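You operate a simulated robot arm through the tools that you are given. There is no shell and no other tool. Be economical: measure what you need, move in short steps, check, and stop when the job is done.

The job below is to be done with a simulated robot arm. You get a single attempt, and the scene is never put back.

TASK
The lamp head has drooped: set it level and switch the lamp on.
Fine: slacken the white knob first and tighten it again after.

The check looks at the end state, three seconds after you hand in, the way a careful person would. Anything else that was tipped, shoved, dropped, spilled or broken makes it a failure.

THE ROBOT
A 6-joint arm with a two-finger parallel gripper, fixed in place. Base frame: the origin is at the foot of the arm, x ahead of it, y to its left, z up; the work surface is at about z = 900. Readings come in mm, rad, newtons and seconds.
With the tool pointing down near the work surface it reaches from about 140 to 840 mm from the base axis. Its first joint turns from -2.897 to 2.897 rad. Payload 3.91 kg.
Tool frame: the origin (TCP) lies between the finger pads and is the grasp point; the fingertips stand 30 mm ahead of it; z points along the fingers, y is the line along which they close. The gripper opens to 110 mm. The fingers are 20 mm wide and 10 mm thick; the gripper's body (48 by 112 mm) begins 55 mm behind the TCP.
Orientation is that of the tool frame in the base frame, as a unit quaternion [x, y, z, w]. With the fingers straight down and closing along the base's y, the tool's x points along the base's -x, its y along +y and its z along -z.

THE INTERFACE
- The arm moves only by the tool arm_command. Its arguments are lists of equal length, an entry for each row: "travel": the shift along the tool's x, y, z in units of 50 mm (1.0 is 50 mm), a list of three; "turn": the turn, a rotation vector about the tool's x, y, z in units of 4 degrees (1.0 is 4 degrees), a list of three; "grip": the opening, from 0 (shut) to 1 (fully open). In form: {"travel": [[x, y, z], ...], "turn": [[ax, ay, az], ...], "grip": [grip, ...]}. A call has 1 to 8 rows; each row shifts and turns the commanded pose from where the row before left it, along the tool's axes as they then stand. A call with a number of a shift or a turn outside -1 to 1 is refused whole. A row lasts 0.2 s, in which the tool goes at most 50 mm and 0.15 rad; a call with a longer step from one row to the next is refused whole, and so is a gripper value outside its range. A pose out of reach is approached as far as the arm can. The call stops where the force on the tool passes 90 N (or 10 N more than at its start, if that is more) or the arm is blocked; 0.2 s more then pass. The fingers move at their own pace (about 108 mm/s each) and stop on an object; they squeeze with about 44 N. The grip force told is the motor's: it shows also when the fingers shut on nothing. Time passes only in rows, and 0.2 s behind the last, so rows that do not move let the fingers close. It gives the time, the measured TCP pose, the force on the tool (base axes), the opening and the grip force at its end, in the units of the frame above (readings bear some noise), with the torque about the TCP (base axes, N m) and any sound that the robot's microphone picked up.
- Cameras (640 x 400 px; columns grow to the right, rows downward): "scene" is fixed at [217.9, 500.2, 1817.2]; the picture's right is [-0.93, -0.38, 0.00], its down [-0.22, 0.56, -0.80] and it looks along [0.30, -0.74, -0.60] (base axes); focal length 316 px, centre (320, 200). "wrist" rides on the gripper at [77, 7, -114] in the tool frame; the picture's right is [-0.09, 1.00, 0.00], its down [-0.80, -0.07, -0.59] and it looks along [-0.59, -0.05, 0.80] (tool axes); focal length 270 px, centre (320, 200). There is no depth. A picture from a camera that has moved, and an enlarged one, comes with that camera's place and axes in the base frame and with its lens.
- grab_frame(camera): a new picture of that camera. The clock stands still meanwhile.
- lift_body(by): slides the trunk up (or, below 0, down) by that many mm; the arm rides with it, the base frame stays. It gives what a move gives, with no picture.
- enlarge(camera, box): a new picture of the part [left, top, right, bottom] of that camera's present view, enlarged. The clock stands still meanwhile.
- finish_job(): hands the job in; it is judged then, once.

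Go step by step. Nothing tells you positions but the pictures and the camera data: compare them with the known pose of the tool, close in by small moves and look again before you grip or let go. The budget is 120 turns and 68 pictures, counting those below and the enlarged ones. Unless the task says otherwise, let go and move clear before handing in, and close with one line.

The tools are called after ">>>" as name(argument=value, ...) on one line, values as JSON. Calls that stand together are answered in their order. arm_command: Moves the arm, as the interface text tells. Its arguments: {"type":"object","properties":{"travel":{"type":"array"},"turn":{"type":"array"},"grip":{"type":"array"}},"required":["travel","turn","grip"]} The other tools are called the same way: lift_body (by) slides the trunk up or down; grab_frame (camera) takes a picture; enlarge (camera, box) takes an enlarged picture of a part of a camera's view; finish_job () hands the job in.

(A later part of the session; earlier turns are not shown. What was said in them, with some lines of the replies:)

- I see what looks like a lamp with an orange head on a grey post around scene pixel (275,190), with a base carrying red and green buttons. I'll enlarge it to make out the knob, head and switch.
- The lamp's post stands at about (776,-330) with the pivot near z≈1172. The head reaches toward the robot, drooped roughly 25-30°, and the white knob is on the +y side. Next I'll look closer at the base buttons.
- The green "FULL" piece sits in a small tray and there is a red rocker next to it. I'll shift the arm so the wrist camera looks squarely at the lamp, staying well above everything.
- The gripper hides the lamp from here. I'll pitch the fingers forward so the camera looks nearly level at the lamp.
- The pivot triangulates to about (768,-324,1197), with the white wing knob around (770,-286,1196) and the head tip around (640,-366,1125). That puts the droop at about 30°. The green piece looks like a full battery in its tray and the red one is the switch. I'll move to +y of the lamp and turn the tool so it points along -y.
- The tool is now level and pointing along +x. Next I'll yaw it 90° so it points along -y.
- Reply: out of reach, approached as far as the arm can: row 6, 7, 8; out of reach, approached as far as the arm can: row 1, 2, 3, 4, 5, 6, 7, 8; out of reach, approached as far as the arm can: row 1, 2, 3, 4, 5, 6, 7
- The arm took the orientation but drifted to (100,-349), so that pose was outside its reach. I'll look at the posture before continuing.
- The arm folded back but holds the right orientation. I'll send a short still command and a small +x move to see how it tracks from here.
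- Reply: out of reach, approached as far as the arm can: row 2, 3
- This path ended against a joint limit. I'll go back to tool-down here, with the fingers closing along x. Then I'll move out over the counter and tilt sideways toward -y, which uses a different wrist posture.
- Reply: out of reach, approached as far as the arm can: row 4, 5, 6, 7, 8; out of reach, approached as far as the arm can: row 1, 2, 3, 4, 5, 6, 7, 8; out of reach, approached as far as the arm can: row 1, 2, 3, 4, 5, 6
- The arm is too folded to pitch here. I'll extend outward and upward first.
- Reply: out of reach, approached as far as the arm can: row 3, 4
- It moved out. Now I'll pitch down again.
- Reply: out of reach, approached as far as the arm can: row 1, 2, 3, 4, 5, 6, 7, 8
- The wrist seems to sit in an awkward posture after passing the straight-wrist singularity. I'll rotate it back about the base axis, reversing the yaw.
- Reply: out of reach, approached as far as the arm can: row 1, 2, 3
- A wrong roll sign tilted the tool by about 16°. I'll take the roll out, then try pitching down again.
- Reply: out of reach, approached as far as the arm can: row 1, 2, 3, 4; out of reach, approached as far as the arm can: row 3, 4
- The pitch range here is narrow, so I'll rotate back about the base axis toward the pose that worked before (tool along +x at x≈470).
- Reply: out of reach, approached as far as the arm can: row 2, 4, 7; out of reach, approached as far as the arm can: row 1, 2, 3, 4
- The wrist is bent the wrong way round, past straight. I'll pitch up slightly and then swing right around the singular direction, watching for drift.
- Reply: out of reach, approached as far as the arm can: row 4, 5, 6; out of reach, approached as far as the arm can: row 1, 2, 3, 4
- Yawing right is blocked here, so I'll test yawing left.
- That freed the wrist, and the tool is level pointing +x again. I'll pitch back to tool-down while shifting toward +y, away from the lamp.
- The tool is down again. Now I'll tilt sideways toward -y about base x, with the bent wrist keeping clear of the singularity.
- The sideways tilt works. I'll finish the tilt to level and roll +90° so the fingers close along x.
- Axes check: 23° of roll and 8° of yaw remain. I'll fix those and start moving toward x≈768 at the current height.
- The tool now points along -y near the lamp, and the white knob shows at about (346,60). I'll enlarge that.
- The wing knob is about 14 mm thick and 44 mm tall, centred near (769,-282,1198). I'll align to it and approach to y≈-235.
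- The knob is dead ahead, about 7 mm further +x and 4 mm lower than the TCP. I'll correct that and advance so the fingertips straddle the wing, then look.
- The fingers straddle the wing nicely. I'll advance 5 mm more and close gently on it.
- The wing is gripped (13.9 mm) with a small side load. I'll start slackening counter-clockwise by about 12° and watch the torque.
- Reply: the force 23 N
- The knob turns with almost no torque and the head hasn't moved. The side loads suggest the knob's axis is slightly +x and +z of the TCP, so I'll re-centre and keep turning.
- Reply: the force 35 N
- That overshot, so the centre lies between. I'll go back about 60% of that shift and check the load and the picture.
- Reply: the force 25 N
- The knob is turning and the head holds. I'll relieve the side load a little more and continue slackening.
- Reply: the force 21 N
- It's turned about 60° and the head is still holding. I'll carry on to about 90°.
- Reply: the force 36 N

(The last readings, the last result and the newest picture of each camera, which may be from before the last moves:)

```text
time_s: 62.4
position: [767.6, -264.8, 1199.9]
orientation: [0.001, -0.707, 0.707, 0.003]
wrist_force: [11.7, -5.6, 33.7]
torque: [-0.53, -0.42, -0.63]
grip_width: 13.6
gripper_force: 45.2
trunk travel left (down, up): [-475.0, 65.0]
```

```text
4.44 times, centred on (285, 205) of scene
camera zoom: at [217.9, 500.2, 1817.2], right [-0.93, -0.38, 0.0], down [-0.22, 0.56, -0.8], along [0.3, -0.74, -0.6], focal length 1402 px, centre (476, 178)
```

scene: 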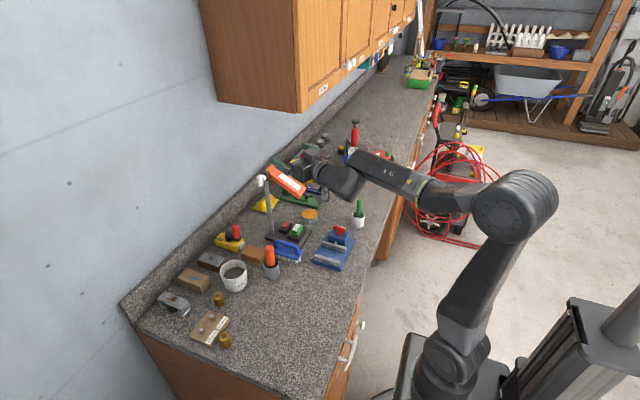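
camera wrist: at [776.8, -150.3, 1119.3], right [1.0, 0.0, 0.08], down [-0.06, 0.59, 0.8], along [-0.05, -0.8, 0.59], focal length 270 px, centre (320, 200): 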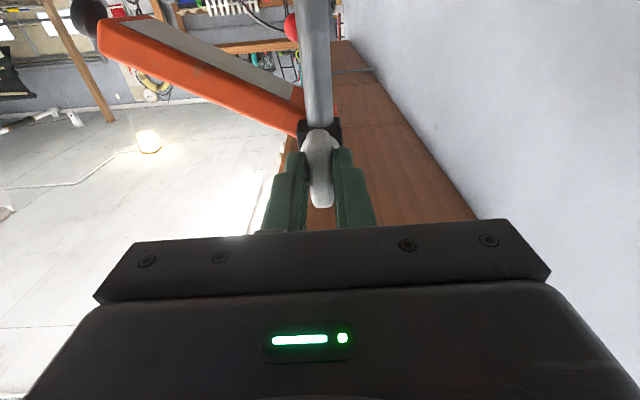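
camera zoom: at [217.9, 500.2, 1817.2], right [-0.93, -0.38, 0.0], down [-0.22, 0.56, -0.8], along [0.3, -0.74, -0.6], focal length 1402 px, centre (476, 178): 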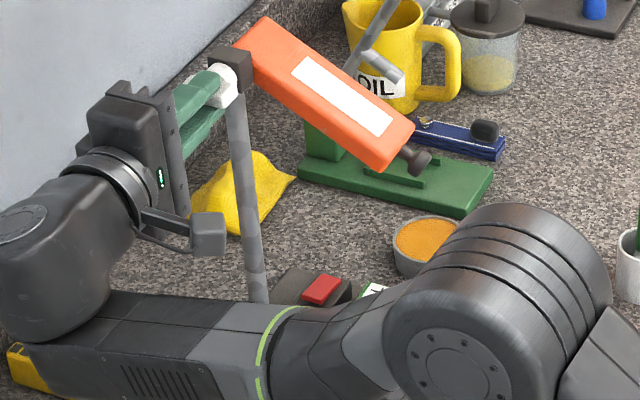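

The torque now shows the knob at its loosened stop after 90°, and the head still holds by friction. I'll release, back off along +y, and line up beside the head with the fingers opening vertically, ready to straddle it.

>>> arm_command(travel=[[0, 0, 0], [0, 0, 0], [0, 0, -0.8], [0, 0, -0.8], [0.7, 0.4, 0], [0.7, 0.4, 0], [0.64, 0.4, 0], [0, 0, 0]], turn=[[0, 0, 0], [0, 0, 0], [0, 0, 0], [0, 0, 0], [0, 0, 0], [0, 0, 0], [0, 0, 0], [0, 0, 0]], grip=[0.6, 0.6, 0.6, 0.6, 0.65, 0.65, 0.65, 0.65])

>>> grab_frame(camera="wrist")

>>> enlarge(camera="scene", box=[240, 150, 330, 240])

```text
time_s: 64.2
position: [665.4, -184.9, 1136.8]
orientation: [-0.002, 0.708, -0.706, -0.004]
wrist_force: [0.2, 0.9, 0.0]
torque: [-0.03, 0.04, -0.01]
grip_width: 71.7
gripper_force: 0.0
trunk travel left (down, up): [-475.0, 65.0]
```

```text
42 pictures are left
camera wrist: at [588.7, -69.8, 1130.5], right [0.08, 0.0, -1.0], down [0.8, 0.59, 0.07], along [0.59, -0.81, 0.05], focal length 270 px, centre (320, 200)
```

wrist: 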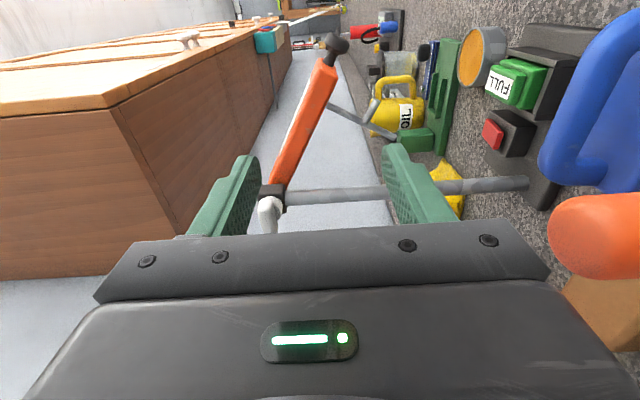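

```text
4.44 times, centred on (285, 195) of scene
camera zoom: at [217.9, 500.2, 1817.2], right [-0.93, -0.38, 0.0], down [-0.22, 0.56, -0.8], along [0.3, -0.74, -0.6], focal length 1402 px, centre (476, 222)
```

zoom: 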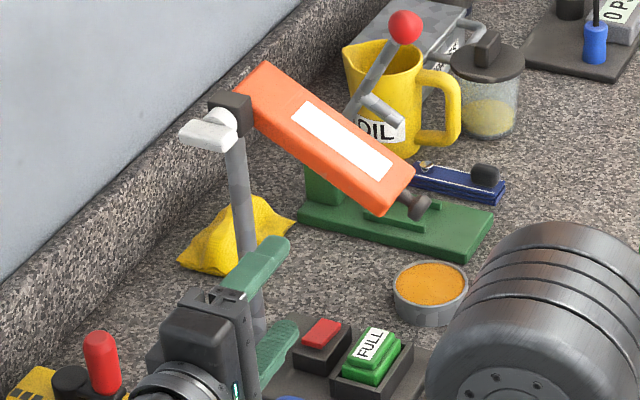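

The droop measures 30°, and the gripper is level with the head at x≈665. I'll advance so the fingers straddle it above and below.

>>> arm_command(travel=[[0, 0, 0.8], [0, 0, 0.8], [0, 0, 0.8], [0, 0, 0]], turn=[[0, 0, 0], [0, 0, 0], [0, 0, 0], [0, 0, 0]], grip=[0.65, 0.65, 0.65, 0.65])

>>> grab_frame(camera="wrist")

```text
time_s: 65.2
position: [667.3, -304.3, 1138.2]
orientation: [-0.002, 0.708, -0.706, -0.004]
wrist_force: [0.6, -0.9, -0.3]
torque: [0.02, 0.02, 0.01]
grip_width: 71.5
gripper_force: 0.1
trunk travel left (down, up): [-475.0, 65.0]
```

```text
40 pictures are left
camera wrist: at [589.5, -188.7, 1131.6], right [0.08, 0.0, -1.0], down [0.8, 0.59, 0.07], along [0.59, -0.81, 0.05], focal length 270 px, centre (320, 200)
```

wrist: 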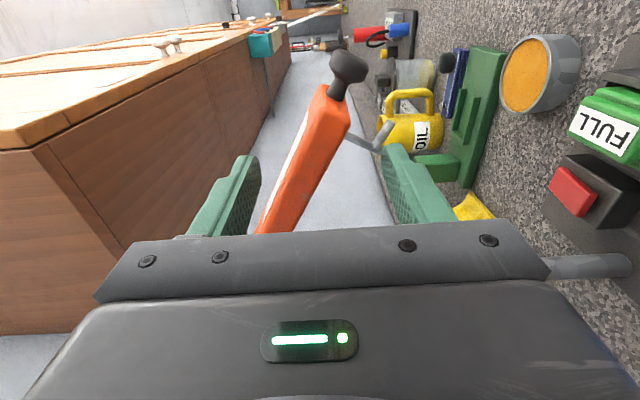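

The head sits between the fingers. I'll advance 40 mm, then raise slowly so the lower finger lifts the head.

>>> arm_command(travel=[[0, 0, 0.4], [0, 0, 0.4], [0, -0.2, 0], [0, -0.2, 0], [0, -0.2, 0], [0, 0, 0]], turn=[[0, 0, 0], [0, 0, 0], [0, 0, 0], [0, 0, 0], [0, 0, 0], [0, 0, 0]], grip=[0.65, 0.65, 0.65, 0.65, 0.65, 0.65])

>>> enlarge(camera="scene", box=[240, 150, 330, 240])

```text
time_s: 66.6
position: [668.2, -345.5, 1168.1]
orientation: [-0.002, 0.708, -0.706, -0.003]
wrist_force: [0.7, 0.6, -0.1]
torque: [-0.04, -0.02, -0.01]
grip_width: 71.9
gripper_force: 0.9
trunk travel left (down, up): [-475.0, 65.0]
```

```text
4.44 times, centred on (285, 195) of scene
camera zoom: at [217.9, 500.2, 1817.2], right [-0.93, -0.38, 0.0], down [-0.22, 0.56, -0.8], along [0.3, -0.74, -0.6], focal length 1402 px, centre (476, 222)
```

zoom: 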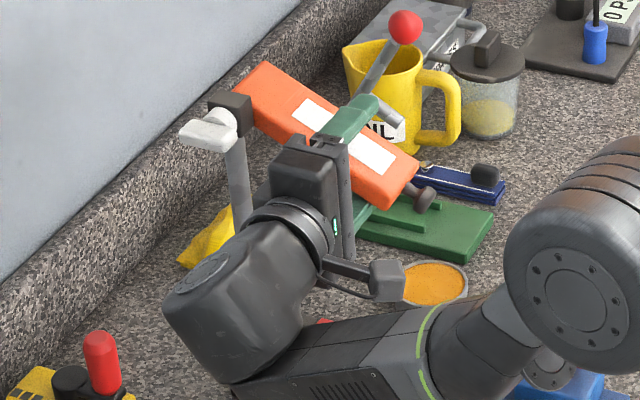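

The head is rising with negligible force. I'll continue up to z≈1197.

>>> arm_command(travel=[[0, -0.2, 0], [0, -0.2, 0], [0, -0.18, 0], [0, 0, 0]], turn=[[0, 0, 0], [0, 0, 0], [0, 0, 0], [0, 0, 0]], grip=[0.65, 0.65, 0.65, 0.65])

>>> arm_command(travel=[[0, 0, 0], [0, 0, 0], [0, 0, 0], [0, 0, 0]], turn=[[0, 0, 0], [0, 0, 0], [0, 0, 0], [0, 0, 0]], grip=[0.5, 0.4, 0.35, 0.35])

>>> grab_frame(camera="wrist")

>>> enlarge(camera="scene", box=[240, 150, 330, 240])

```text
time_s: 67.6
position: [668.4, -345.0, 1197.7]
orientation: [-0.002, 0.707, -0.707, -0.004]
wrist_force: [-0.1, -0.8, -0.3]
torque: [-0.02, -0.01, -0.03]
grip_width: 72.2
gripper_force: 0.8
trunk travel left (down, up): [-475.0, 65.0]
```

```text
time_s: 68.6
position: [668.0, -345.2, 1197.4]
orientation: [-0.002, 0.707, -0.707, -0.003]
wrist_force: [0.1, -0.3, -1.4]
torque: [0.01, -0.02, -0.02]
grip_width: 39.1
gripper_force: 0.8
trunk travel left (down, up): [-475.0, 65.0]
```

```text
38 pictures are left
camera wrist: at [590.5, -230.0, 1190.9], right [0.08, 0.0, -1.0], down [0.8, 0.59, 0.07], along [0.59, -0.81, 0.05], focal length 270 px, centre (320, 200)
```

wrist: 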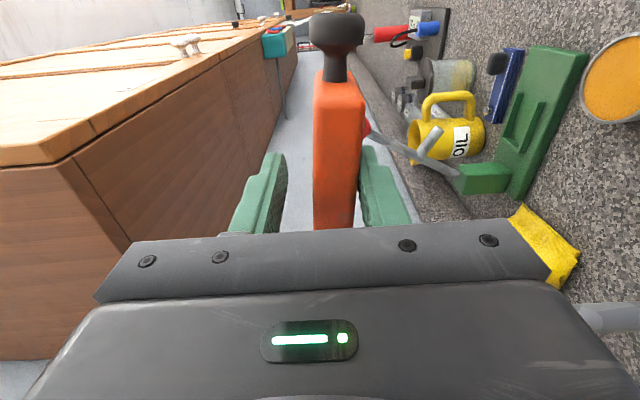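

```text
4.44 times, centred on (285, 195) of scene
camera zoom: at [217.9, 500.2, 1817.2], right [-0.93, -0.38, 0.0], down [-0.22, 0.56, -0.8], along [0.3, -0.74, -0.6], focal length 1402 px, centre (476, 222)
```

zoom: 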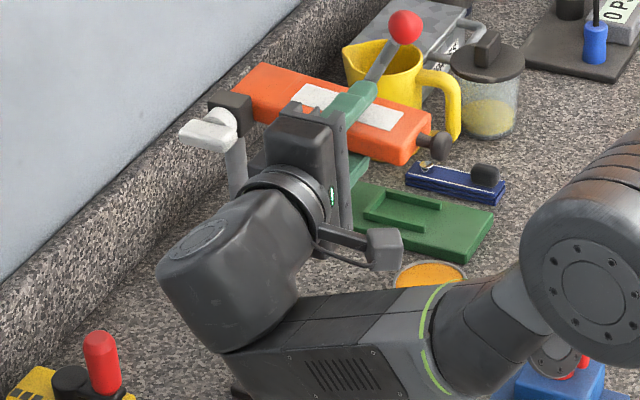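

The head is nearly level between the pads. I'll close onto it so the flat pads square it, then read the force and angle.

>>> arm_command(travel=[[0, 0, 0], [0, 0, 0], [0, 0, 0]], turn=[[0, 0, 0], [0, 0, 0], [0, 0, 0]], grip=[0.25, 0.2, 0.15])

>>> enlarge(camera="wrist", box=[240, 0, 440, 240])

```text
time_s: 69.4
position: [668.2, -345.3, 1198.4]
orientation: [-0.001, 0.708, -0.707, -0.004]
wrist_force: [1.7, -1.9, 3.7]
torque: [-0.33, -0.59, 0.13]
grip_width: 22.0
gripper_force: 44.9
trunk travel left (down, up): [-475.0, 65.0]
```

```text
1.67 times, centred on (340, 120) of wrist
camera zoom: at [590.4, -230.1, 1191.8], right [0.08, 0.0, -1.0], down [0.8, 0.59, 0.07], along [0.59, -0.81, 0.05], focal length 450 px, centre (287, 333)
```

zoom: 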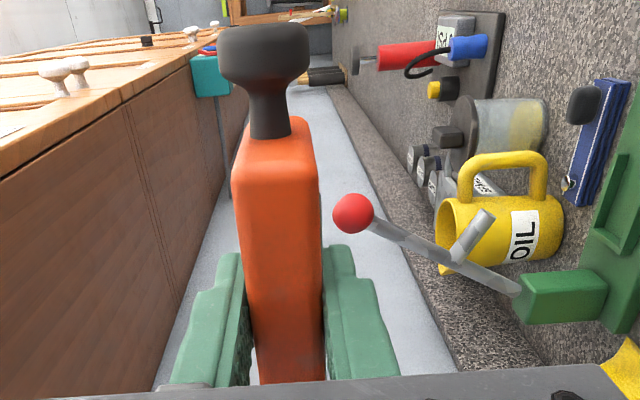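

The head is gripped (22 mm thick) and very near level. The torque hints that it still droops slightly against the pads, so I'll raise 2 mm and compare.

>>> arm_command(travel=[[0, -0.04, 0], [0, 0, 0]], turn=[[0, 0, 0], [0, 0, 0]], grip=[0.15, 0.15])

>>> enlarge(camera="scene", box=[255, 155, 315, 195])

```text
time_s: 70.0
position: [668.2, -345.0, 1197.3]
orientation: [-0.001, 0.708, -0.706, -0.004]
wrist_force: [0.2, -4.4, 4.8]
torque: [-0.51, -0.67, 0.89]
grip_width: 22.0
gripper_force: 44.9
trunk travel left (down, up): [-475.0, 65.0]
```

```text
10.00 times, centred on (285, 175) of scene
camera zoom: at [217.9, 500.2, 1817.2], right [-0.93, -0.38, 0.0], down [-0.22, 0.56, -0.8], along [0.3, -0.74, -0.6], focal length 3156 px, centre (670, 450)
```

zoom: 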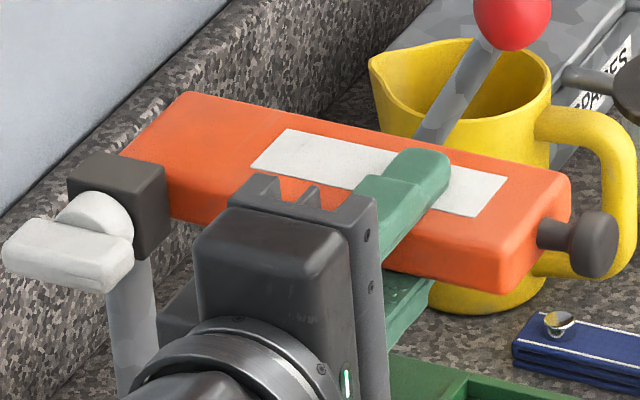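

From the scene geometry, the head's top edge is level to within about 0.5°. I'll open, back out along +y, and check it stays.

>>> arm_command(travel=[[0, 0, 0], [0, 0, 0], [0, 0, -0.5], [0, 0, -0.8], [0, 0, -0.8], [0, 0, -0.8], [0, 0, 0]], turn=[[0, 0, 0], [0, 0, 0], [0, 0, 0], [0, 0, 0], [0, 0, 0], [0, 0, 0], [0, 0, 0]], grip=[0.35, 0.4, 0.4, 0.4, 0.4, 0.4, 0.4])

>>> enlarge(camera="wrist", box=[200, 0, 440, 240])

>>> enlarge(camera="scene", box=[255, 155, 315, 195])

```text
time_s: 71.6
position: [667.5, -203.1, 1198.9]
orientation: [-0.001, 0.707, -0.707, -0.006]
wrist_force: [-0.2, -1.0, 0.0]
torque: [0.03, 0.01, -0.03]
grip_width: 43.9
gripper_force: 0.0
trunk travel left (down, up): [-475.0, 65.0]
```

```text
1.67 times, centred on (320, 120) of wrist
camera zoom: at [589.9, -88.5, 1192.6], right [0.08, 0.0, -1.0], down [0.8, 0.59, 0.07], along [0.59, -0.81, 0.05], focal length 450 px, centre (320, 333)
```

zoom: 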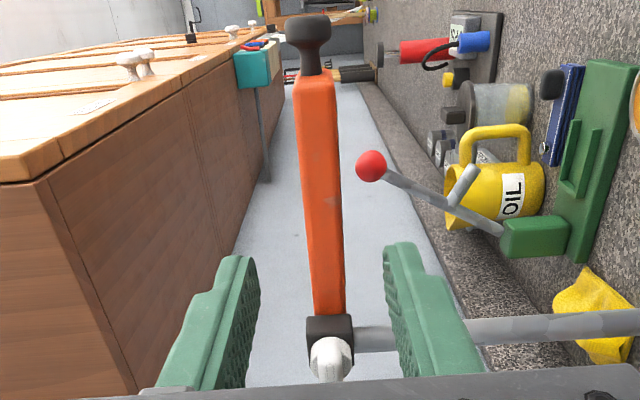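

```text
10.00 times, centred on (285, 175) of scene
camera zoom: at [217.9, 500.2, 1817.2], right [-0.93, -0.38, 0.0], down [-0.22, 0.56, -0.8], along [0.3, -0.74, -0.6], focal length 3156 px, centre (670, 450)
```

zoom: 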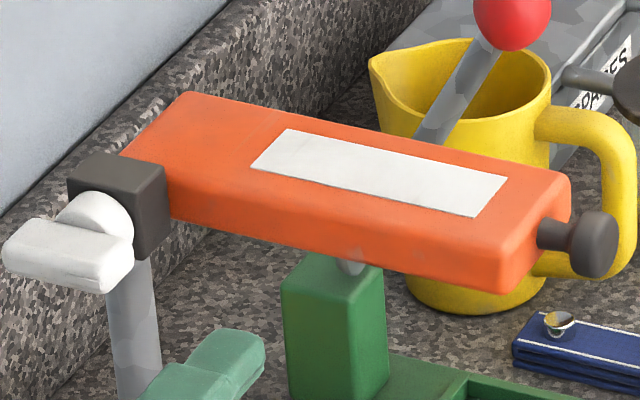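

The head stays put and measures level within about 1°. Now I'll return to the knob, whose wing is horizontal, and grip it again with the same orientation.

>>> arm_command(travel=[[-0.7, 0, 0], [-0.7, 0, 0], [-0.61, 0.0, 0], [0, 0, 0], [0, 0, 0.6], [0, 0, 0]], turn=[[0, 0, 0], [0, 0, 0], [0, 0, 0], [0, 0, 0], [0, 0, 0], [0, 0, 0]], grip=[0.5, 0.5, 0.5, 0.5, 0.5, 0.5])

>>> grab_frame(camera="wrist")

```text
time_s: 73.0
position: [768.3, -231.7, 1196.7]
orientation: [-0.002, 0.708, -0.706, -0.004]
wrist_force: [0.4, 0.0, 0.0]
torque: [0.0, -0.01, 0.01]
grip_width: 55.0
gripper_force: 0.1
trunk travel left (down, up): [-475.0, 65.0]
```

```text
32 pictures are left
camera wrist: at [690.7, -115.8, 1190.8], right [0.08, 0.0, -1.0], down [0.8, 0.59, 0.07], along [0.59, -0.81, 0.05], focal length 270 px, centre (320, 200)
```

wrist: 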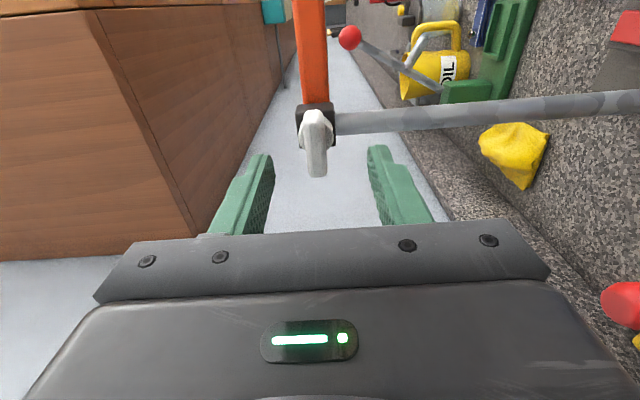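

The wing is centred between the fingers. I'll advance 33 mm and close.

>>> arm_command(travel=[[0, -0.03, 0.33], [0, 0, 0.33], [0, 0, 0], [0, 0, 0], [0, 0, 0], [0, 0, 0]], turn=[[0, 0, 0], [0, 0, 0], [0, 0, 0], [0, 0, 0], [0, 0, 0], [0, 0, 0]], grip=[0.5, 0.5, 0.3, 0, 0, 0])

```text
time_s: 74.4
position: [768.6, -264.7, 1200.0]
orientation: [0.0, -0.707, 0.707, 0.003]
wrist_force: [8.4, -1.5, 12.3]
torque: [-0.39, -0.32, 0.2]
grip_width: 13.7
gripper_force: 44.8
trunk travel left (down, up): [-475.0, 65.0]
```

Gripped. Now I'll tighten clockwise in stages, watching the torque and the head.

>>> arm_command(travel=[[0, 0, 0], [0, 0, 0], [0, 0, 0], [0, 0, 0], [0, 0, 0], [0, 0, 0], [0, 0, 0]], turn=[[0, 0, 1], [0, 0, 1], [0, 0, 1], [0, 0, 1], [0, 0, 1], [0, 0, 1], [0, 0, 1]], grip=[0, 0, 0, 0, 0, 0, 0])

>>> arm_command(travel=[[0, 0, 0], [0, 0, 0], [0, 0, 0], [0, 0, 0], [0, 0, 0], [0, 0, 0], [0, 0, 0]], turn=[[0, 0, 1], [0, 0, 1], [0, 0, 1], [0, 0, 1], [0, 0, 1], [0, 0, 1], [0, 0, 1]], grip=[0, 0, 0, 0, 0, 0, 0])

>>> enlarge(camera="scene", box=[255, 155, 315, 195])

```text
time_s: 76.0
position: [767.5, -264.6, 1198.7]
orientation: [0.171, 0.688, -0.686, 0.167]
wrist_force: [18.2, -6.7, 15.3]
torque: [-0.17, -0.04, -0.05]
grip_width: 13.7
gripper_force: 45.0
trunk travel left (down, up): [-475.0, 65.0]
```

```text
time_s: 77.6
position: [769.5, -264.2, 1197.8]
orientation: [-0.331, -0.626, 0.626, -0.328]
wrist_force: [26.8, -11.3, 19.7]
torque: [-0.6, 0.07, 0.92]
grip_width: 13.8
gripper_force: 45.0
trunk travel left (down, up): [-475.0, 65.0]
```

```text
10.00 times, centred on (285, 175) of scene
camera zoom: at [217.9, 500.2, 1817.2], right [-0.93, -0.38, 0.0], down [-0.22, 0.56, -0.8], along [0.3, -0.74, -0.6], focal length 3156 px, centre (670, 450)
```

zoom: 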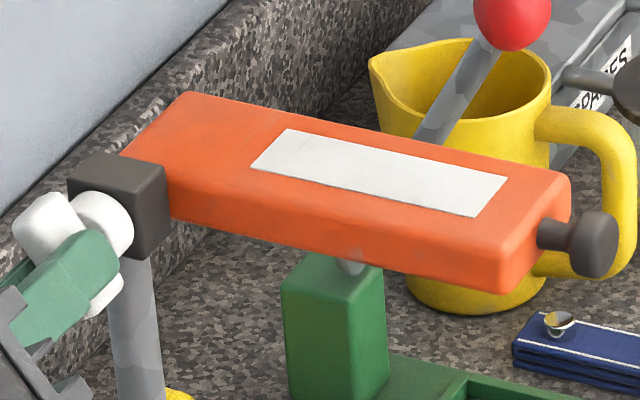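

The head is unmoved. I'll relieve the side load a bit and turn the remaining ~34°.

>>> arm_command(travel=[[-0.03, 0.014, 0], [0, 0, 0], [0, 0, 0], [0, 0, 0], [0, 0, 0], [0, 0, 0], [0, 0, 0], [0, 0, 0]], turn=[[0, 0, 0.5], [0, 0, 1], [0, 0, 1], [0, 0, 1], [0, 0, 1], [0, 0, 1], [0, 0, 1], [0, 0, 1]], grip=[0, 0, 0, 0, 0, 0, 0, 0])

```text
time_s: 79.4
position: [770.0, -263.4, 1198.1]
orientation: [0.482, 0.52, -0.519, 0.477]
wrist_force: [-2.6, 1.2, -14.4]
torque: [1.4, -0.01, 0.21]
grip_width: 13.8
gripper_force: 45.3
trunk travel left (down, up): [-475.0, 65.0]
```

>>> arm_command(travel=[[0, 0, 0], [0, 0, 0], [0, 0, 0]], turn=[[0, 0, 0.8], [0, 0, 0.5], [0, 0, 0.5]], grip=[0, 0, 0])

>>> enlarge(camera="wrist", box=[220, 60, 420, 240])

```text
time_s: 80.2
position: [770.1, -263.2, 1196.3]
orientation: [0.513, 0.489, -0.489, 0.509]
wrist_force: [-7.0, 1.8, -25.4]
torque: [0.49, 1.0, 0.38]
grip_width: 14.3
gripper_force: 44.8
trunk travel left (down, up): [-475.0, 65.0]
```

```text
2.22 times, centred on (320, 150) of wrist
camera zoom: at [781.2, -148.8, 1120.7], right [0.99, -0.01, 0.13], down [-0.1, 0.59, 0.8], along [-0.08, -0.81, 0.59], focal length 601 px, centre (320, 311)
```

zoom: 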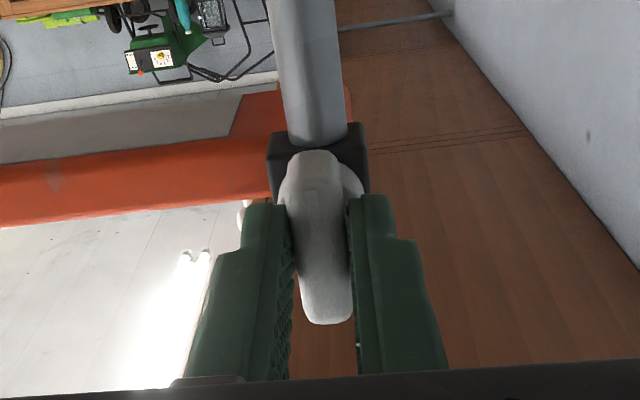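

The torque rose to 1.0 N·m at the original upright position, so the knob is tight. I'll release, back away, and look at the head and switch.

>>> arm_command(travel=[[0, 0, 0], [0, 0, 0], [0, 0, -0.8], [0, 0, -0.8], [0, 0, -0.8], [0, 0, 0]], turn=[[0, 0, 0], [0, 0, 0], [0, 0, 0], [0, 0, 0], [0, 0, 0], [0, 0, 0]], grip=[0.4, 0.5, 0.5, 0.5, 0.5, 0.5])

>>> enlarge(camera="scene", box=[250, 155, 320, 205])

>>> grab_frame(camera="scene")

```text
time_s: 81.6
position: [768.5, -145.8, 1198.1]
orientation: [0.514, 0.487, -0.489, 0.51]
wrist_force: [-0.4, 0.1, -0.7]
torque: [0.0, 0.02, -0.01]
grip_width: 54.7
gripper_force: 0.1
trunk travel left (down, up): [-475.0, 65.0]
```

```text
8.00 times, centred on (285, 180) of scene
camera zoom: at [217.9, 500.2, 1817.2], right [-0.93, -0.38, 0.0], down [-0.22, 0.56, -0.8], along [0.3, -0.74, -0.6], focal length 2524 px, centre (600, 360)
```

zoom: 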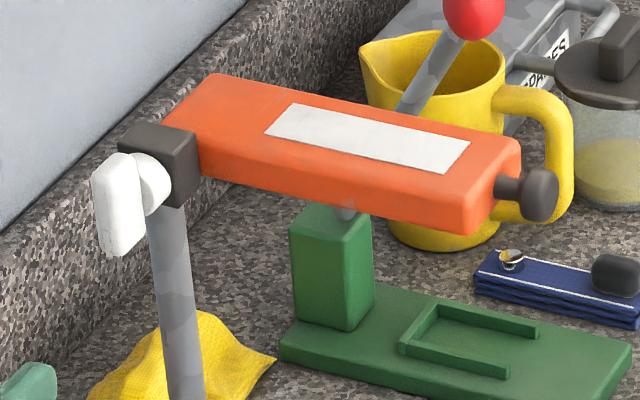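

```text
28 pictures are left
```

scene: 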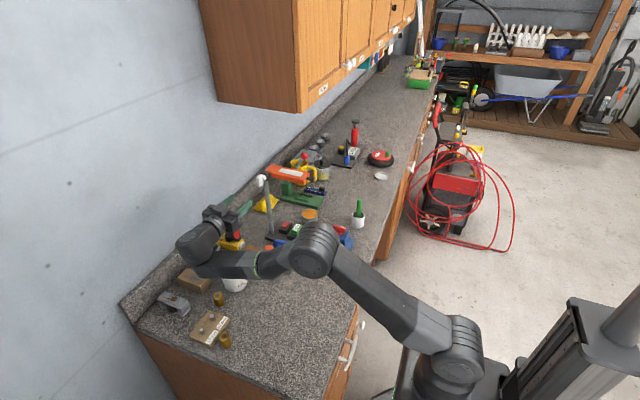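

The knob is back to its original upright position and the head is level. Now I'll look closely at the red rocker on the lamp base.

>>> enlarge(camera="scene", box=[272, 214, 304, 240])

>>> grab_frame(camera="wrist")

```text
15.38 times, centred on (288, 227) of scene
camera zoom: at [217.9, 500.2, 1817.2], right [-0.93, -0.38, 0.0], down [-0.22, 0.56, -0.8], along [0.3, -0.74, -0.6], focal length 4855 px, centre (812, -215)
```

zoom: 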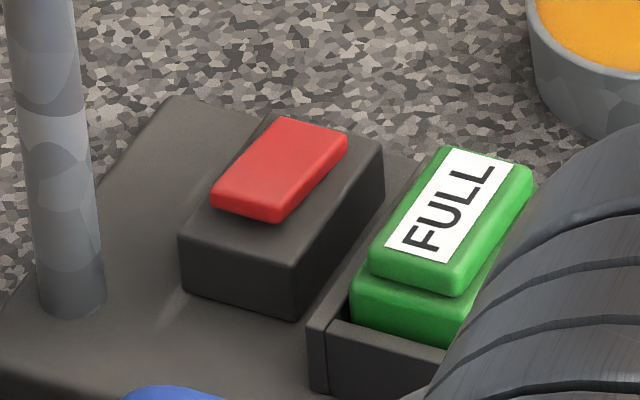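

```text
26 pictures are left
camera wrist: at [779.5, -29.7, 1121.2], right [0.99, -0.01, 0.14], down [-0.11, 0.59, 0.8], along [-0.08, -0.8, 0.59], focal length 270 px, centre (320, 200)
```

wrist: 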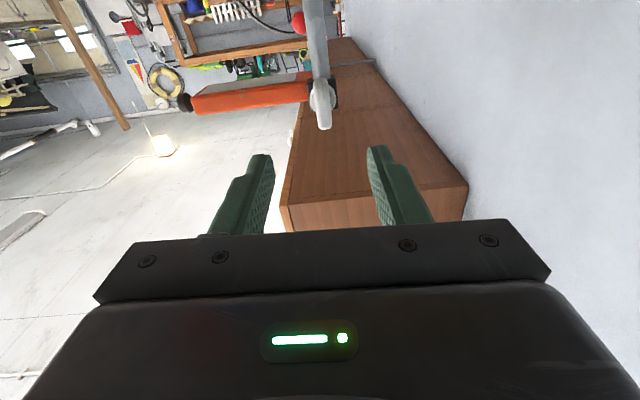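

The rocker's +y end is raised, so that's the end to press. It sits at about (726,-345,945), directly under the head, so I'll reach it with the tool pitched 45° from the robot side. First I'll back up and return to tool-down the way I came.

>>> arm_command(travel=[[-0.65, -0.65, -0.2], [-0.65, -0.65, -0.2], [-0.65, -0.65, -0.2], [-0.65, -0.65, -0.2], [-0.65, -0.65, -0.2]], turn=[[0, 0, 0], [0, 0, 0], [0, 0, 0], [0, 0, 0], [0, 0, 0]], grip=[0.2, 0, 0, 0, 0])

>>> arm_command(travel=[[0, 0, 0], [0, 0, 0], [0, 0, 0], [0, 0, 0], [0, 0, 0], [0, 0, 0], [0, 0, 0], [0, 0, 0]], turn=[[0, 0, -1], [0, 0, -1], [0, 0, -1], [0, 0, -1], [0, 0, -1], [0, 0, -1], [0, 0, -1], [0, 0, -1]], grip=[0, 0, 0, 0, 0, 0, 0, 0])

>>> arm_command(travel=[[0, 0, 0], [0, 0, 0], [0, 0, 0], [0, 0, 0], [0, 0, 0], [0, 0, 0], [0, 0, 0], [0, 0, 0]], turn=[[0, 0, -1], [0, 0, -1], [0, 0, -1], [0, 0, -1], [0, 0, -1], [0, 0, -1], [0, 0, -1], [0, 0, -1]], grip=[0, 0, 0, 0, 0, 0, 0, 0])

>>> arm_command(travel=[[0, 0, 0], [0, 0, 0], [0, 0, 0], [0, 0, 0], [0, 0, 0], [0, 0, 0], [0, 0, 0]], turn=[[0, 0, -1], [0, 0, -1], [0, 0, -1], [0, 0, -1], [0, 0, -1], [0, 0, -1], [0, 0, -1]], grip=[0, 0, 0, 0, 0, 0, 0])

```text
time_s: 82.8
position: [596.7, -93.6, 1357.0]
orientation: [0.514, 0.487, -0.49, 0.509]
wrist_force: [0.6, -0.2, 0.3]
torque: [-0.02, 0.03, -0.01]
grip_width: 0.0
gripper_force: 37.4
trunk travel left (down, up): [-475.0, 65.0]
```

```text
time_s: 84.6
position: [600.9, -91.8, 1353.9]
orientation: [-0.36, -0.61, 0.61, -0.355]
wrist_force: [0.4, 0.5, 0.1]
torque: [0.03, -0.01, 0.02]
grip_width: 0.1
gripper_force: 38.1
trunk travel left (down, up): [-475.0, 65.0]
```

```text
time_s: 86.4
position: [600.8, -92.8, 1354.4]
orientation: [0.176, 0.686, -0.685, 0.174]
wrist_force: [-0.5, -0.4, -0.8]
torque: [-0.03, -0.02, 0.01]
grip_width: 0.0
gripper_force: 37.5
trunk travel left (down, up): [-475.0, 65.0]
```

```text
time_s: 88.0
position: [599.9, -92.8, 1354.2]
orientation: [0.005, 0.708, -0.706, 0.002]
wrist_force: [-0.2, -0.1, -0.2]
torque: [-0.01, 0.0, -0.02]
grip_width: 0.0
gripper_force: 37.0
trunk travel left (down, up): [-475.0, 65.0]
```

Now I'll tilt back to tool-down.

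>>> arm_command(travel=[[0, 0, 0], [0, 0, 0], [0, 0, 0], [0, 0, 0], [0, 0, 0], [0, 0, 0], [0, 0, 0], [0, 0, 0]], turn=[[-1, 0, 0], [-1, 0, 0], [-1, 0, 0], [-1, 0, 0], [-1, 0, 0], [-1, 0, 0], [-1, 0, 0], [-1, 0, 0]], grip=[0, 0, 0, 0, 0, 0, 0, 0])

>>> arm_command(travel=[[0, 0, 0], [0, 0, 0], [0, 0, 0], [0, 0, 0], [0, 0, 0], [0, 0, 0], [0, 0, 0], [0, 0, 0]], turn=[[-1, 0, 0], [-1, 0, 0], [-1, 0, 0], [-1, 0, 0], [-1, 0, 0], [-1, 0, 0], [-1, 0, 0], [-1, 0, 0]], grip=[0, 0, 0, 0, 0, 0, 0, 0])

>>> arm_command(travel=[[0, 0, 0], [0, 0, 0], [0, 0, 0], [0, 0, 0], [0, 0, 0], [0, 0, 0], [0, 0, 0]], turn=[[-1, 0, 0], [-1, 0, 0], [-1, 0, 0], [-1, 0, 0], [-1, 0, 0], [-1, 0, 0], [-0.5, 0, 0]], grip=[0, 0, 0, 0, 0, 0, 0])

```text
time_s: 89.8
position: [600.3, -92.8, 1354.3]
orientation: [0.005, 0.875, -0.483, 0.005]
wrist_force: [0.3, -1.1, 0.0]
torque: [0.03, 0.0, -0.02]
grip_width: 0.1
gripper_force: 37.7
trunk travel left (down, up): [-475.0, 65.0]
```

```text
time_s: 91.6
position: [599.5, -93.0, 1353.3]
orientation: [0.004, 0.975, -0.223, 0.005]
wrist_force: [-0.6, 0.7, 0.2]
torque: [-0.03, -0.03, 0.02]
grip_width: 0.0
gripper_force: 37.6
trunk travel left (down, up): [-475.0, 65.0]
```

```text
time_s: 93.2
position: [599.2, -94.8, 1353.6]
orientation: [0.001, 1.0, 0.002, 0.007]
wrist_force: [-0.6, -0.3, 0.9]
torque: [0.01, -0.02, 0.02]
grip_width: 0.0
gripper_force: 38.1
trunk travel left (down, up): [-475.0, 65.0]
```

Tool-down again. I'll move to (480,-348) clear of the lamp and pitch 45° forward, then take a look at the switch.

>>> arm_command(travel=[[0.4, -0.85, 0.15], [0.4, -0.85, 0.15], [0.4, -0.85, 0.15], [0.4, -0.85, 0.15], [0.4, -0.85, 0.15], [0.4, -0.85, 0.15]], turn=[[0, 0, 0], [0, 0, 0], [0, 0, 0], [0, 0, 0], [0, 0, 0], [0, 0, 0]], grip=[0, 0, 0, 0, 0, 0])

>>> arm_command(travel=[[0, 0, 0], [0, 0, 0], [0, 0, 0], [0, 0, 0], [0, 0, 0], [0, 0, 0], [0, 0, 0], [0, 0, 0]], turn=[[0, -1, 0], [0, -1, 0], [0, -1, 0], [0, -1, 0], [0, -1, 0], [0, -1, 0], [0, -1, 0], [0, -1, 0]], grip=[0, 0, 0, 0, 0, 0, 0, 0])

>>> arm_command(travel=[[0, 0, 0], [0, 0, 0], [0, 0, 0]], turn=[[0, -1, 0], [0, -1, 0], [0, -1, 0]], grip=[0, 0, 0])

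>>> grab_frame(camera="wrist")

```text
time_s: 94.6
position: [480.4, -347.1, 1309.2]
orientation: [0.003, 1.0, 0.002, 0.005]
wrist_force: [0.8, 0.5, -0.4]
torque: [-0.04, -0.04, 0.01]
grip_width: 0.0
gripper_force: 38.2
trunk travel left (down, up): [-475.0, 65.0]
```

```text
time_s: 96.4
position: [480.0, -346.9, 1308.0]
orientation: [0.003, 0.959, 0.0, 0.282]
wrist_force: [-0.4, -1.2, -0.3]
torque: [0.03, 0.0, 0.0]
grip_width: 0.2
gripper_force: 37.3
trunk travel left (down, up): [-475.0, 65.0]
```

```text
time_s: 97.2
position: [479.4, -347.9, 1307.6]
orientation: [0.002, 0.924, 0.0, 0.382]
wrist_force: [0.4, -0.2, 0.9]
torque: [-0.02, 0.01, 0.02]
grip_width: 0.0
gripper_force: 38.1
trunk travel left (down, up): [-475.0, 65.0]
```

```text
25 pictures are left
camera wrist: at [343.3, -340.0, 1334.2], right [0.07, 1.0, 0.06], down [0.15, -0.07, 0.99], along [0.99, -0.06, -0.15], focal length 270 px, centre (320, 200)
```

wrist: 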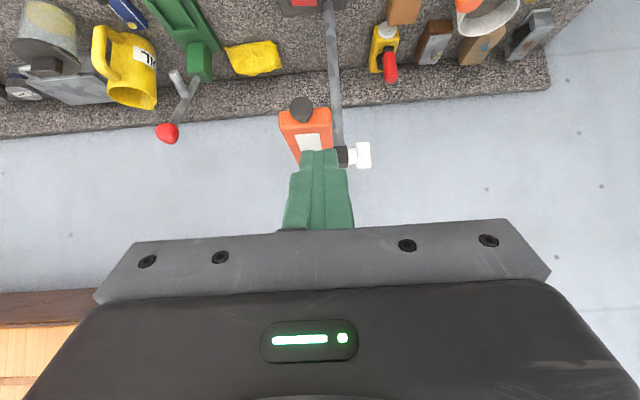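

Pitch is 45°. I'll descend in front of the lamp, then move forward onto the approach line under the head, staying well short of the switch.

>>> arm_command(travel=[[0.557, 0, 0.557], [0.557, 0, 0.557], [0.557, 0, 0.557], [0.557, 0, 0.557], [0.557, 0, 0.557], [-0.56, 0, 0.56], [-0.56, 0, 0.56], [0, 0, 0]], turn=[[0, 0, 0], [0, 0, 0], [0, 0, 0], [0, 0, 0], [0, 0, 0], [0, 0, 0], [0, 0, 0], [0, 0, 0]], grip=[0, 0, 0, 0, 0, 0, 0, 0])

>>> grab_frame(camera="wrist")

>>> enlarge(camera="scene", box=[250, 160, 350, 260])

```text
time_s: 99.0
position: [557.6, -346.3, 1109.4]
orientation: [0.003, 0.925, 0.0, 0.381]
wrist_force: [0.1, -0.4, -0.8]
torque: [0.03, 0.03, -0.03]
grip_width: 0.0
gripper_force: 37.3
trunk travel left (down, up): [-475.0, 65.0]
```

```text
24 pictures are left
camera wrist: at [421.6, -337.9, 1137.2], right [0.07, 1.0, 0.06], down [0.15, -0.07, 0.99], along [0.99, -0.06, -0.15], focal length 270 px, centre (320, 200)
```

wrist: 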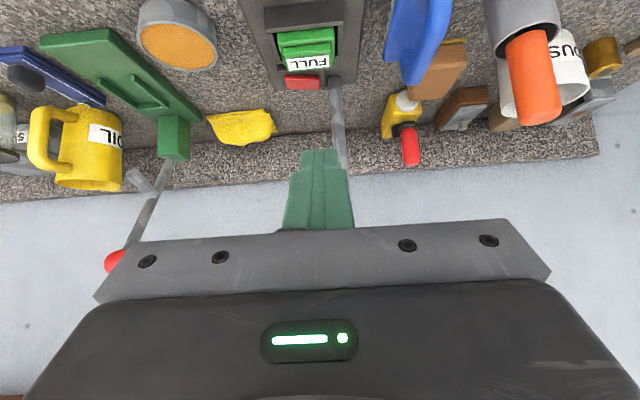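

```text
4.00 times, centred on (300, 210) of scene
camera zoom: at [217.9, 500.2, 1817.2], right [-0.93, -0.38, 0.0], down [-0.22, 0.56, -0.8], along [0.3, -0.74, -0.6], focal length 1262 px, centre (400, 160)
```

zoom: 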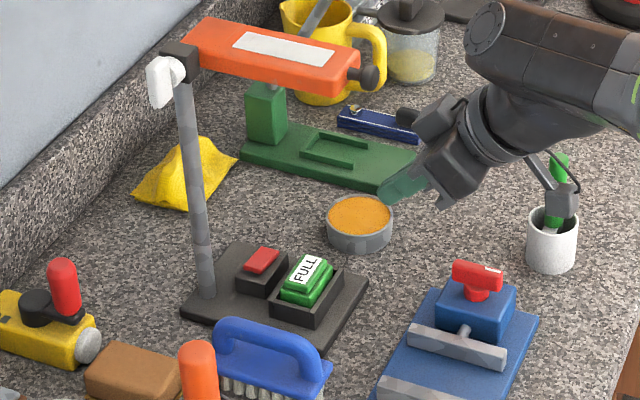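

>>> enlarge(camera="wrist", box=[245, 0, 365, 100])

>>> enlarge(camera="scene", box=[296, 212, 334, 240])

>>> enlarge(camera="scene", box=[292, 215, 340, 245])

```text
4.00 times, centred on (305, 50) of wrist
camera zoom: at [421.6, -337.9, 1137.2], right [0.07, 1.0, 0.06], down [0.15, -0.07, 0.99], along [0.99, -0.06, -0.15], focal length 1081 px, centre (380, 800)
```

zoom: 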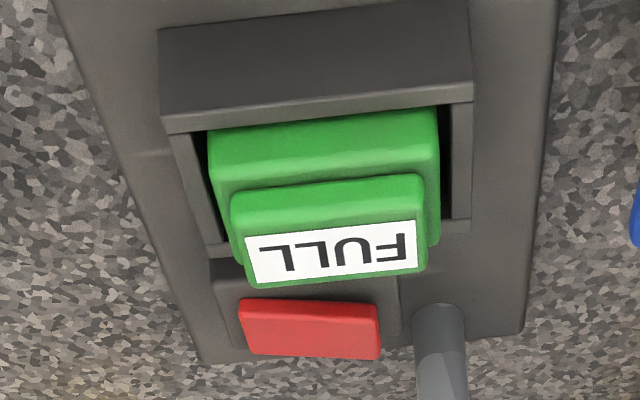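

```text
14.29 times, centred on (315, 226) of scene
camera zoom: at [217.9, 500.2, 1817.2], right [-0.93, -0.38, 0.0], down [-0.22, 0.56, -0.8], along [0.3, -0.74, -0.6], focal length 4508 px, centre (391, -171)
```

zoom: 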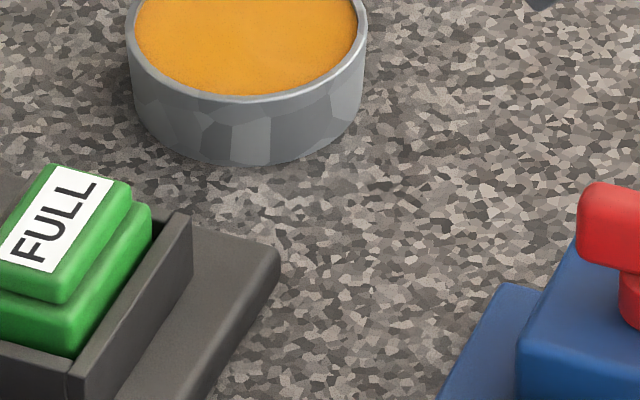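

```text
13.33 times, centred on (316, 230) of scene
camera zoom: at [217.9, 500.2, 1817.2], right [-0.93, -0.38, 0.0], down [-0.22, 0.56, -0.8], along [0.3, -0.74, -0.6], focal length 4207 px, centre (373, -200)
```

zoom: 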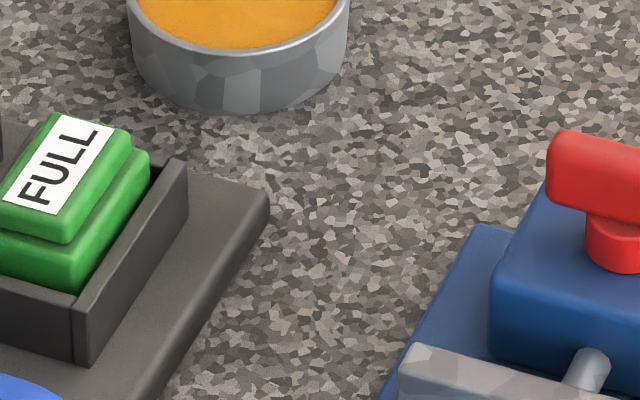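

The green part is a full battery seated in its tray, so I won't touch it. The rocker measures about 6° tilted with its +y end (≈729,-353,941) raised, so it's off and that end should go down. I'll go in along the tool axis to just short of it.

>>> arm_command(travel=[[-0.1, -0.038, 0.9], [-0.1, -0.038, 0.9], [-0.1, -0.038, 0.9], [-0.1, -0.038, 0.9], [0, 0, 0]], turn=[[0, 0, 0], [0, 0, 0], [0, 0, 0], [0, 0, 0], [0, 0, 0]], grip=[0, 0, 0, 0, 0])

>>> enlarge(camera="scene", box=[260, 190, 330, 245])

>>> grab_frame(camera="wrist")

```text
time_s: 100.2
position: [697.1, -356.3, 995.6]
orientation: [0.003, 0.925, 0.0, 0.38]
wrist_force: [1.2, -0.5, 0.6]
torque: [-0.01, 0.01, 0.0]
grip_width: 0.2
gripper_force: 37.6
trunk travel left (down, up): [-475.0, 65.0]
```

```text
7.27 times, centred on (295, 218) of scene
camera zoom: at [217.9, 500.2, 1817.2], right [-0.93, -0.38, 0.0], down [-0.22, 0.56, -0.8], along [0.3, -0.74, -0.6], focal length 2295 px, centre (502, 73)
```

zoom: 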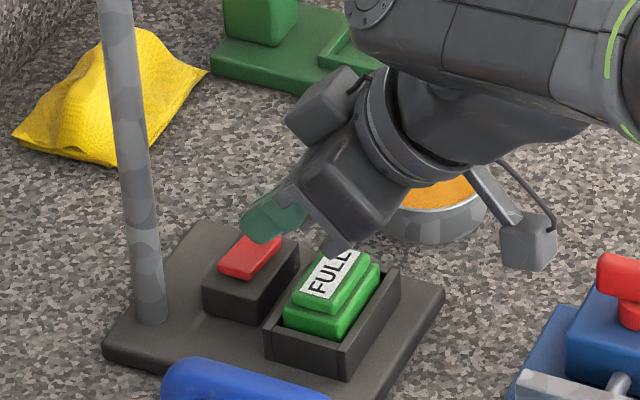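

```text
18 pictures are left
camera wrist: at [561.0, -349.4, 1022.8], right [0.07, 1.0, 0.06], down [0.15, -0.07, 0.99], along [0.99, -0.06, -0.15], focal length 270 px, centre (320, 200)
```

wrist: 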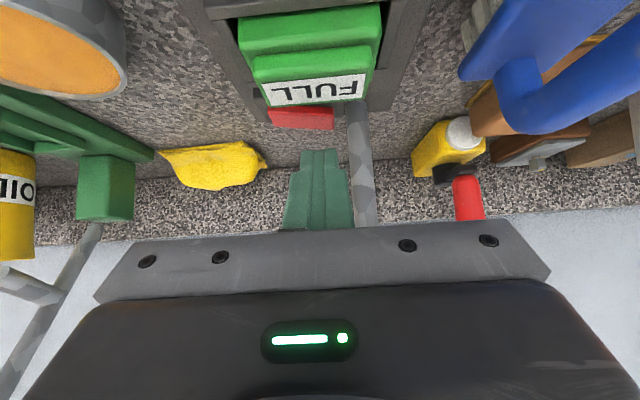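

The fingertip is just above the rocker, whose +y end is at z≈946 and -y end at z≈935. I'll shift 16 mm forward, then press straight down in small steps.

>>> arm_command(travel=[[-0.226, 0.05, 0.226], [0.07, 0, 0.07], [0.07, 0, 0.07], [0.07, 0, 0.07], [0, 0, 0]], turn=[[0, 0, 0], [0, 0, 0], [0, 0, 0], [0, 0, 0], [0, 0, 0]], grip=[0, 0, 0, 0, 0])

>>> enlarge(camera="scene", box=[260, 205, 310, 245])

```text
time_s: 101.4
position: [713.9, -351.7, 980.3]
orientation: [0.002, 0.925, 0.001, 0.38]
wrist_force: [0.3, 2.2, -1.4]
torque: [-0.06, -0.04, -0.08]
grip_width: 0.1
gripper_force: 37.9
trunk travel left (down, up): [-475.0, 65.0]
```

```text
10.00 times, centred on (285, 225) of scene
camera zoom: at [217.9, 500.2, 1817.2], right [-0.93, -0.38, 0.0], down [-0.22, 0.56, -0.8], along [0.3, -0.74, -0.6], focal length 3156 px, centre (670, -50)
```

zoom: 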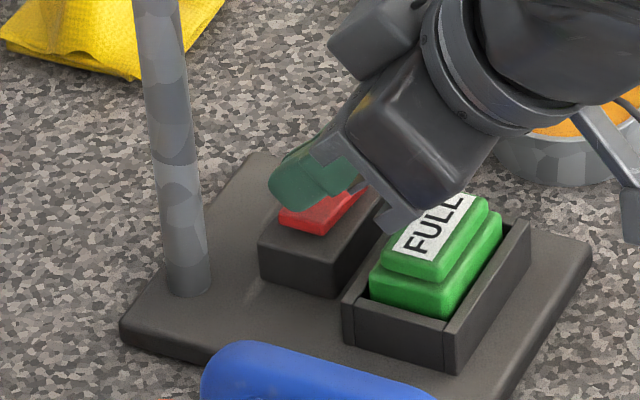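

>>> arm_command(travel=[[0.05, 0, 0.05], [0.05, 0, 0.05], [0.05, 0, 0.05], [0, 0, 0]], turn=[[0, 0, 0], [0, 0, 0], [0, 0, 0], [0, 0, 0]], grip=[0, 0, 0, 0])

>>> enlarge(camera="scene", box=[250, 155, 350, 245])

```text
time_s: 102.4
position: [713.5, -353.8, 972.3]
orientation: [0.002, 0.924, -0.001, 0.383]
wrist_force: [0.1, -2.6, 7.3]
torque: [-0.1, -0.16, -0.02]
grip_width: 0.1
gripper_force: 38.0
trunk travel left (down, up): [-475.0, 65.0]
```

```text
4.44 times, centred on (300, 200) of scene
camera zoom: at [217.9, 500.2, 1817.2], right [-0.93, -0.38, 0.0], down [-0.22, 0.56, -0.8], along [0.3, -0.74, -0.6], focal length 1402 px, centre (409, 200)
```

zoom: 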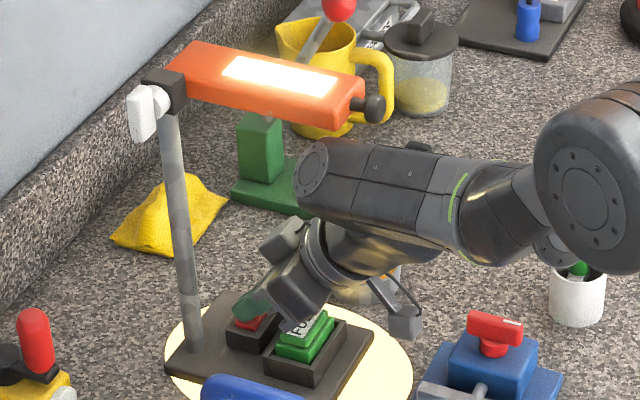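

The lamp lit up. I'll lift off and retreat along the tool axis the way I came, then verify it stays on.

>>> arm_command(travel=[[-0.2, 0, -0.2], [-0.1, 0, -0.6], [0, 0, -0.9], [0, 0, -0.9], [0, 0, -0.9], [0, 0, -0.4], [0, 0, 0]], turn=[[0, 0, 0], [0, 0, 0], [0, 0, 0], [0, 0, 0], [0, 0, 0], [0, 0, 0], [0, 0, 0]], grip=[0, 0, 0, 0, 0, 0, 0])

>>> enlarge(camera="scene", box=[250, 155, 350, 245])

>>> enlarge(camera="scene", box=[255, 155, 315, 195])

```text
time_s: 104.0
position: [585.6, -352.8, 1119.8]
orientation: [0.003, 0.925, 0.0, 0.38]
wrist_force: [0.1, 0.2, -0.2]
torque: [0.0, 0.02, -0.03]
grip_width: 0.1
gripper_force: 37.4
trunk travel left (down, up): [-475.0, 65.0]
```

```text
4.44 times, centred on (300, 200) of scene
camera zoom: at [217.9, 500.2, 1817.2], right [-0.93, -0.38, 0.0], down [-0.22, 0.56, -0.8], along [0.3, -0.74, -0.6], focal length 1402 px, centre (409, 200)
```

zoom: 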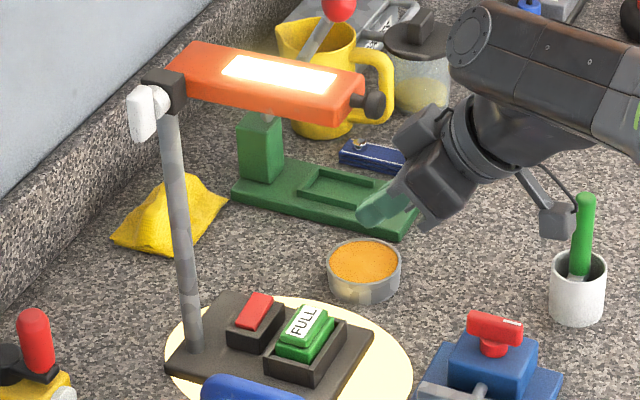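

```text
10.00 times, centred on (285, 175) of scene
camera zoom: at [217.9, 500.2, 1817.2], right [-0.93, -0.38, 0.0], down [-0.22, 0.56, -0.8], along [0.3, -0.74, -0.6], focal length 3156 px, centre (670, 450)
```

zoom: 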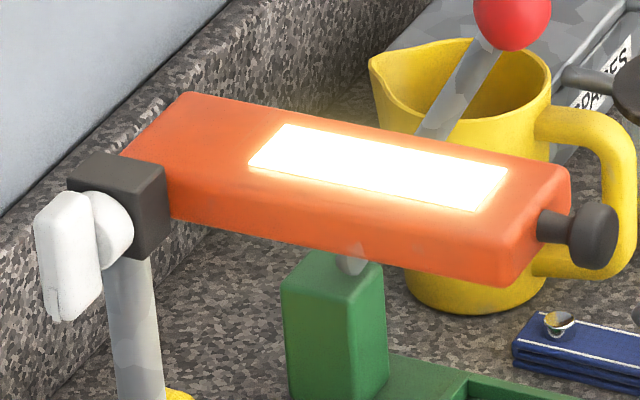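

The lamp stays lit, the head is level, and the knob is tight and upright. I'll move the arm clear and check the whole scene.

>>> arm_command(travel=[[0.5, 0, -0.5], [0.5, 0, -0.5], [0.3, 0, -0.7], [-0.4, 0, -0.6], [-0.4, 0, -0.6], [0, 0, 0]], turn=[[0, 0, 0], [0, 0, 0], [0, 0, 0], [0, 0, 0], [0, 0, 0], [0, 0, 0]], grip=[0, 0, 0, 0, 0, 0])

>>> grab_frame(camera="scene")

>>> grab_frame(camera="wrist")

```text
time_s: 105.4
position: [467.6, -352.1, 1205.7]
orientation: [0.003, 0.925, 0.0, 0.379]
wrist_force: [0.3, 1.0, -0.8]
torque: [0.0, 0.0, 0.03]
grip_width: 0.2
gripper_force: 37.6
trunk travel left (down, up): [-475.0, 65.0]
```

```text
13 pictures are left
```

scene: 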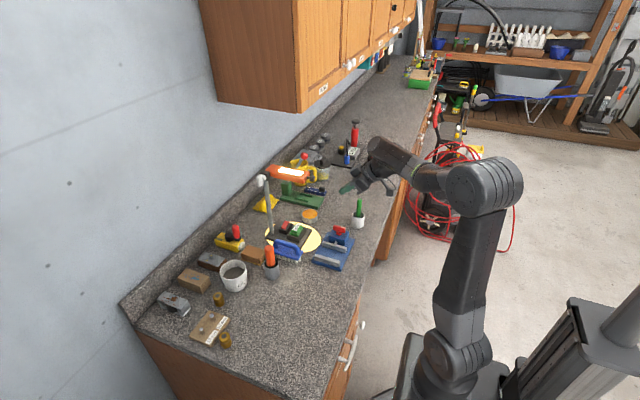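

```text
12 pictures are left
camera wrist: at [331.8, -344.6, 1232.5], right [0.07, 1.0, 0.06], down [0.15, -0.07, 0.99], along [0.99, -0.06, -0.15], focal length 270 px, centre (320, 200)
```

wrist: 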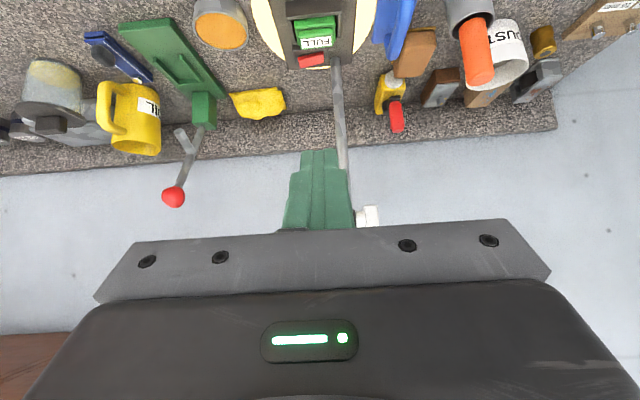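

The head is level, the knob is tightened, the lamp is lit, and everything else stands where it was. The arm is clear, so I'm handing in.

>>> finish_job()

```text
The job is handed in.
```

The lamp head is level to within about 1°, the white knob was slackened and then tightened back to its stop, and the lamp is on; I saw nothing else disturbed.
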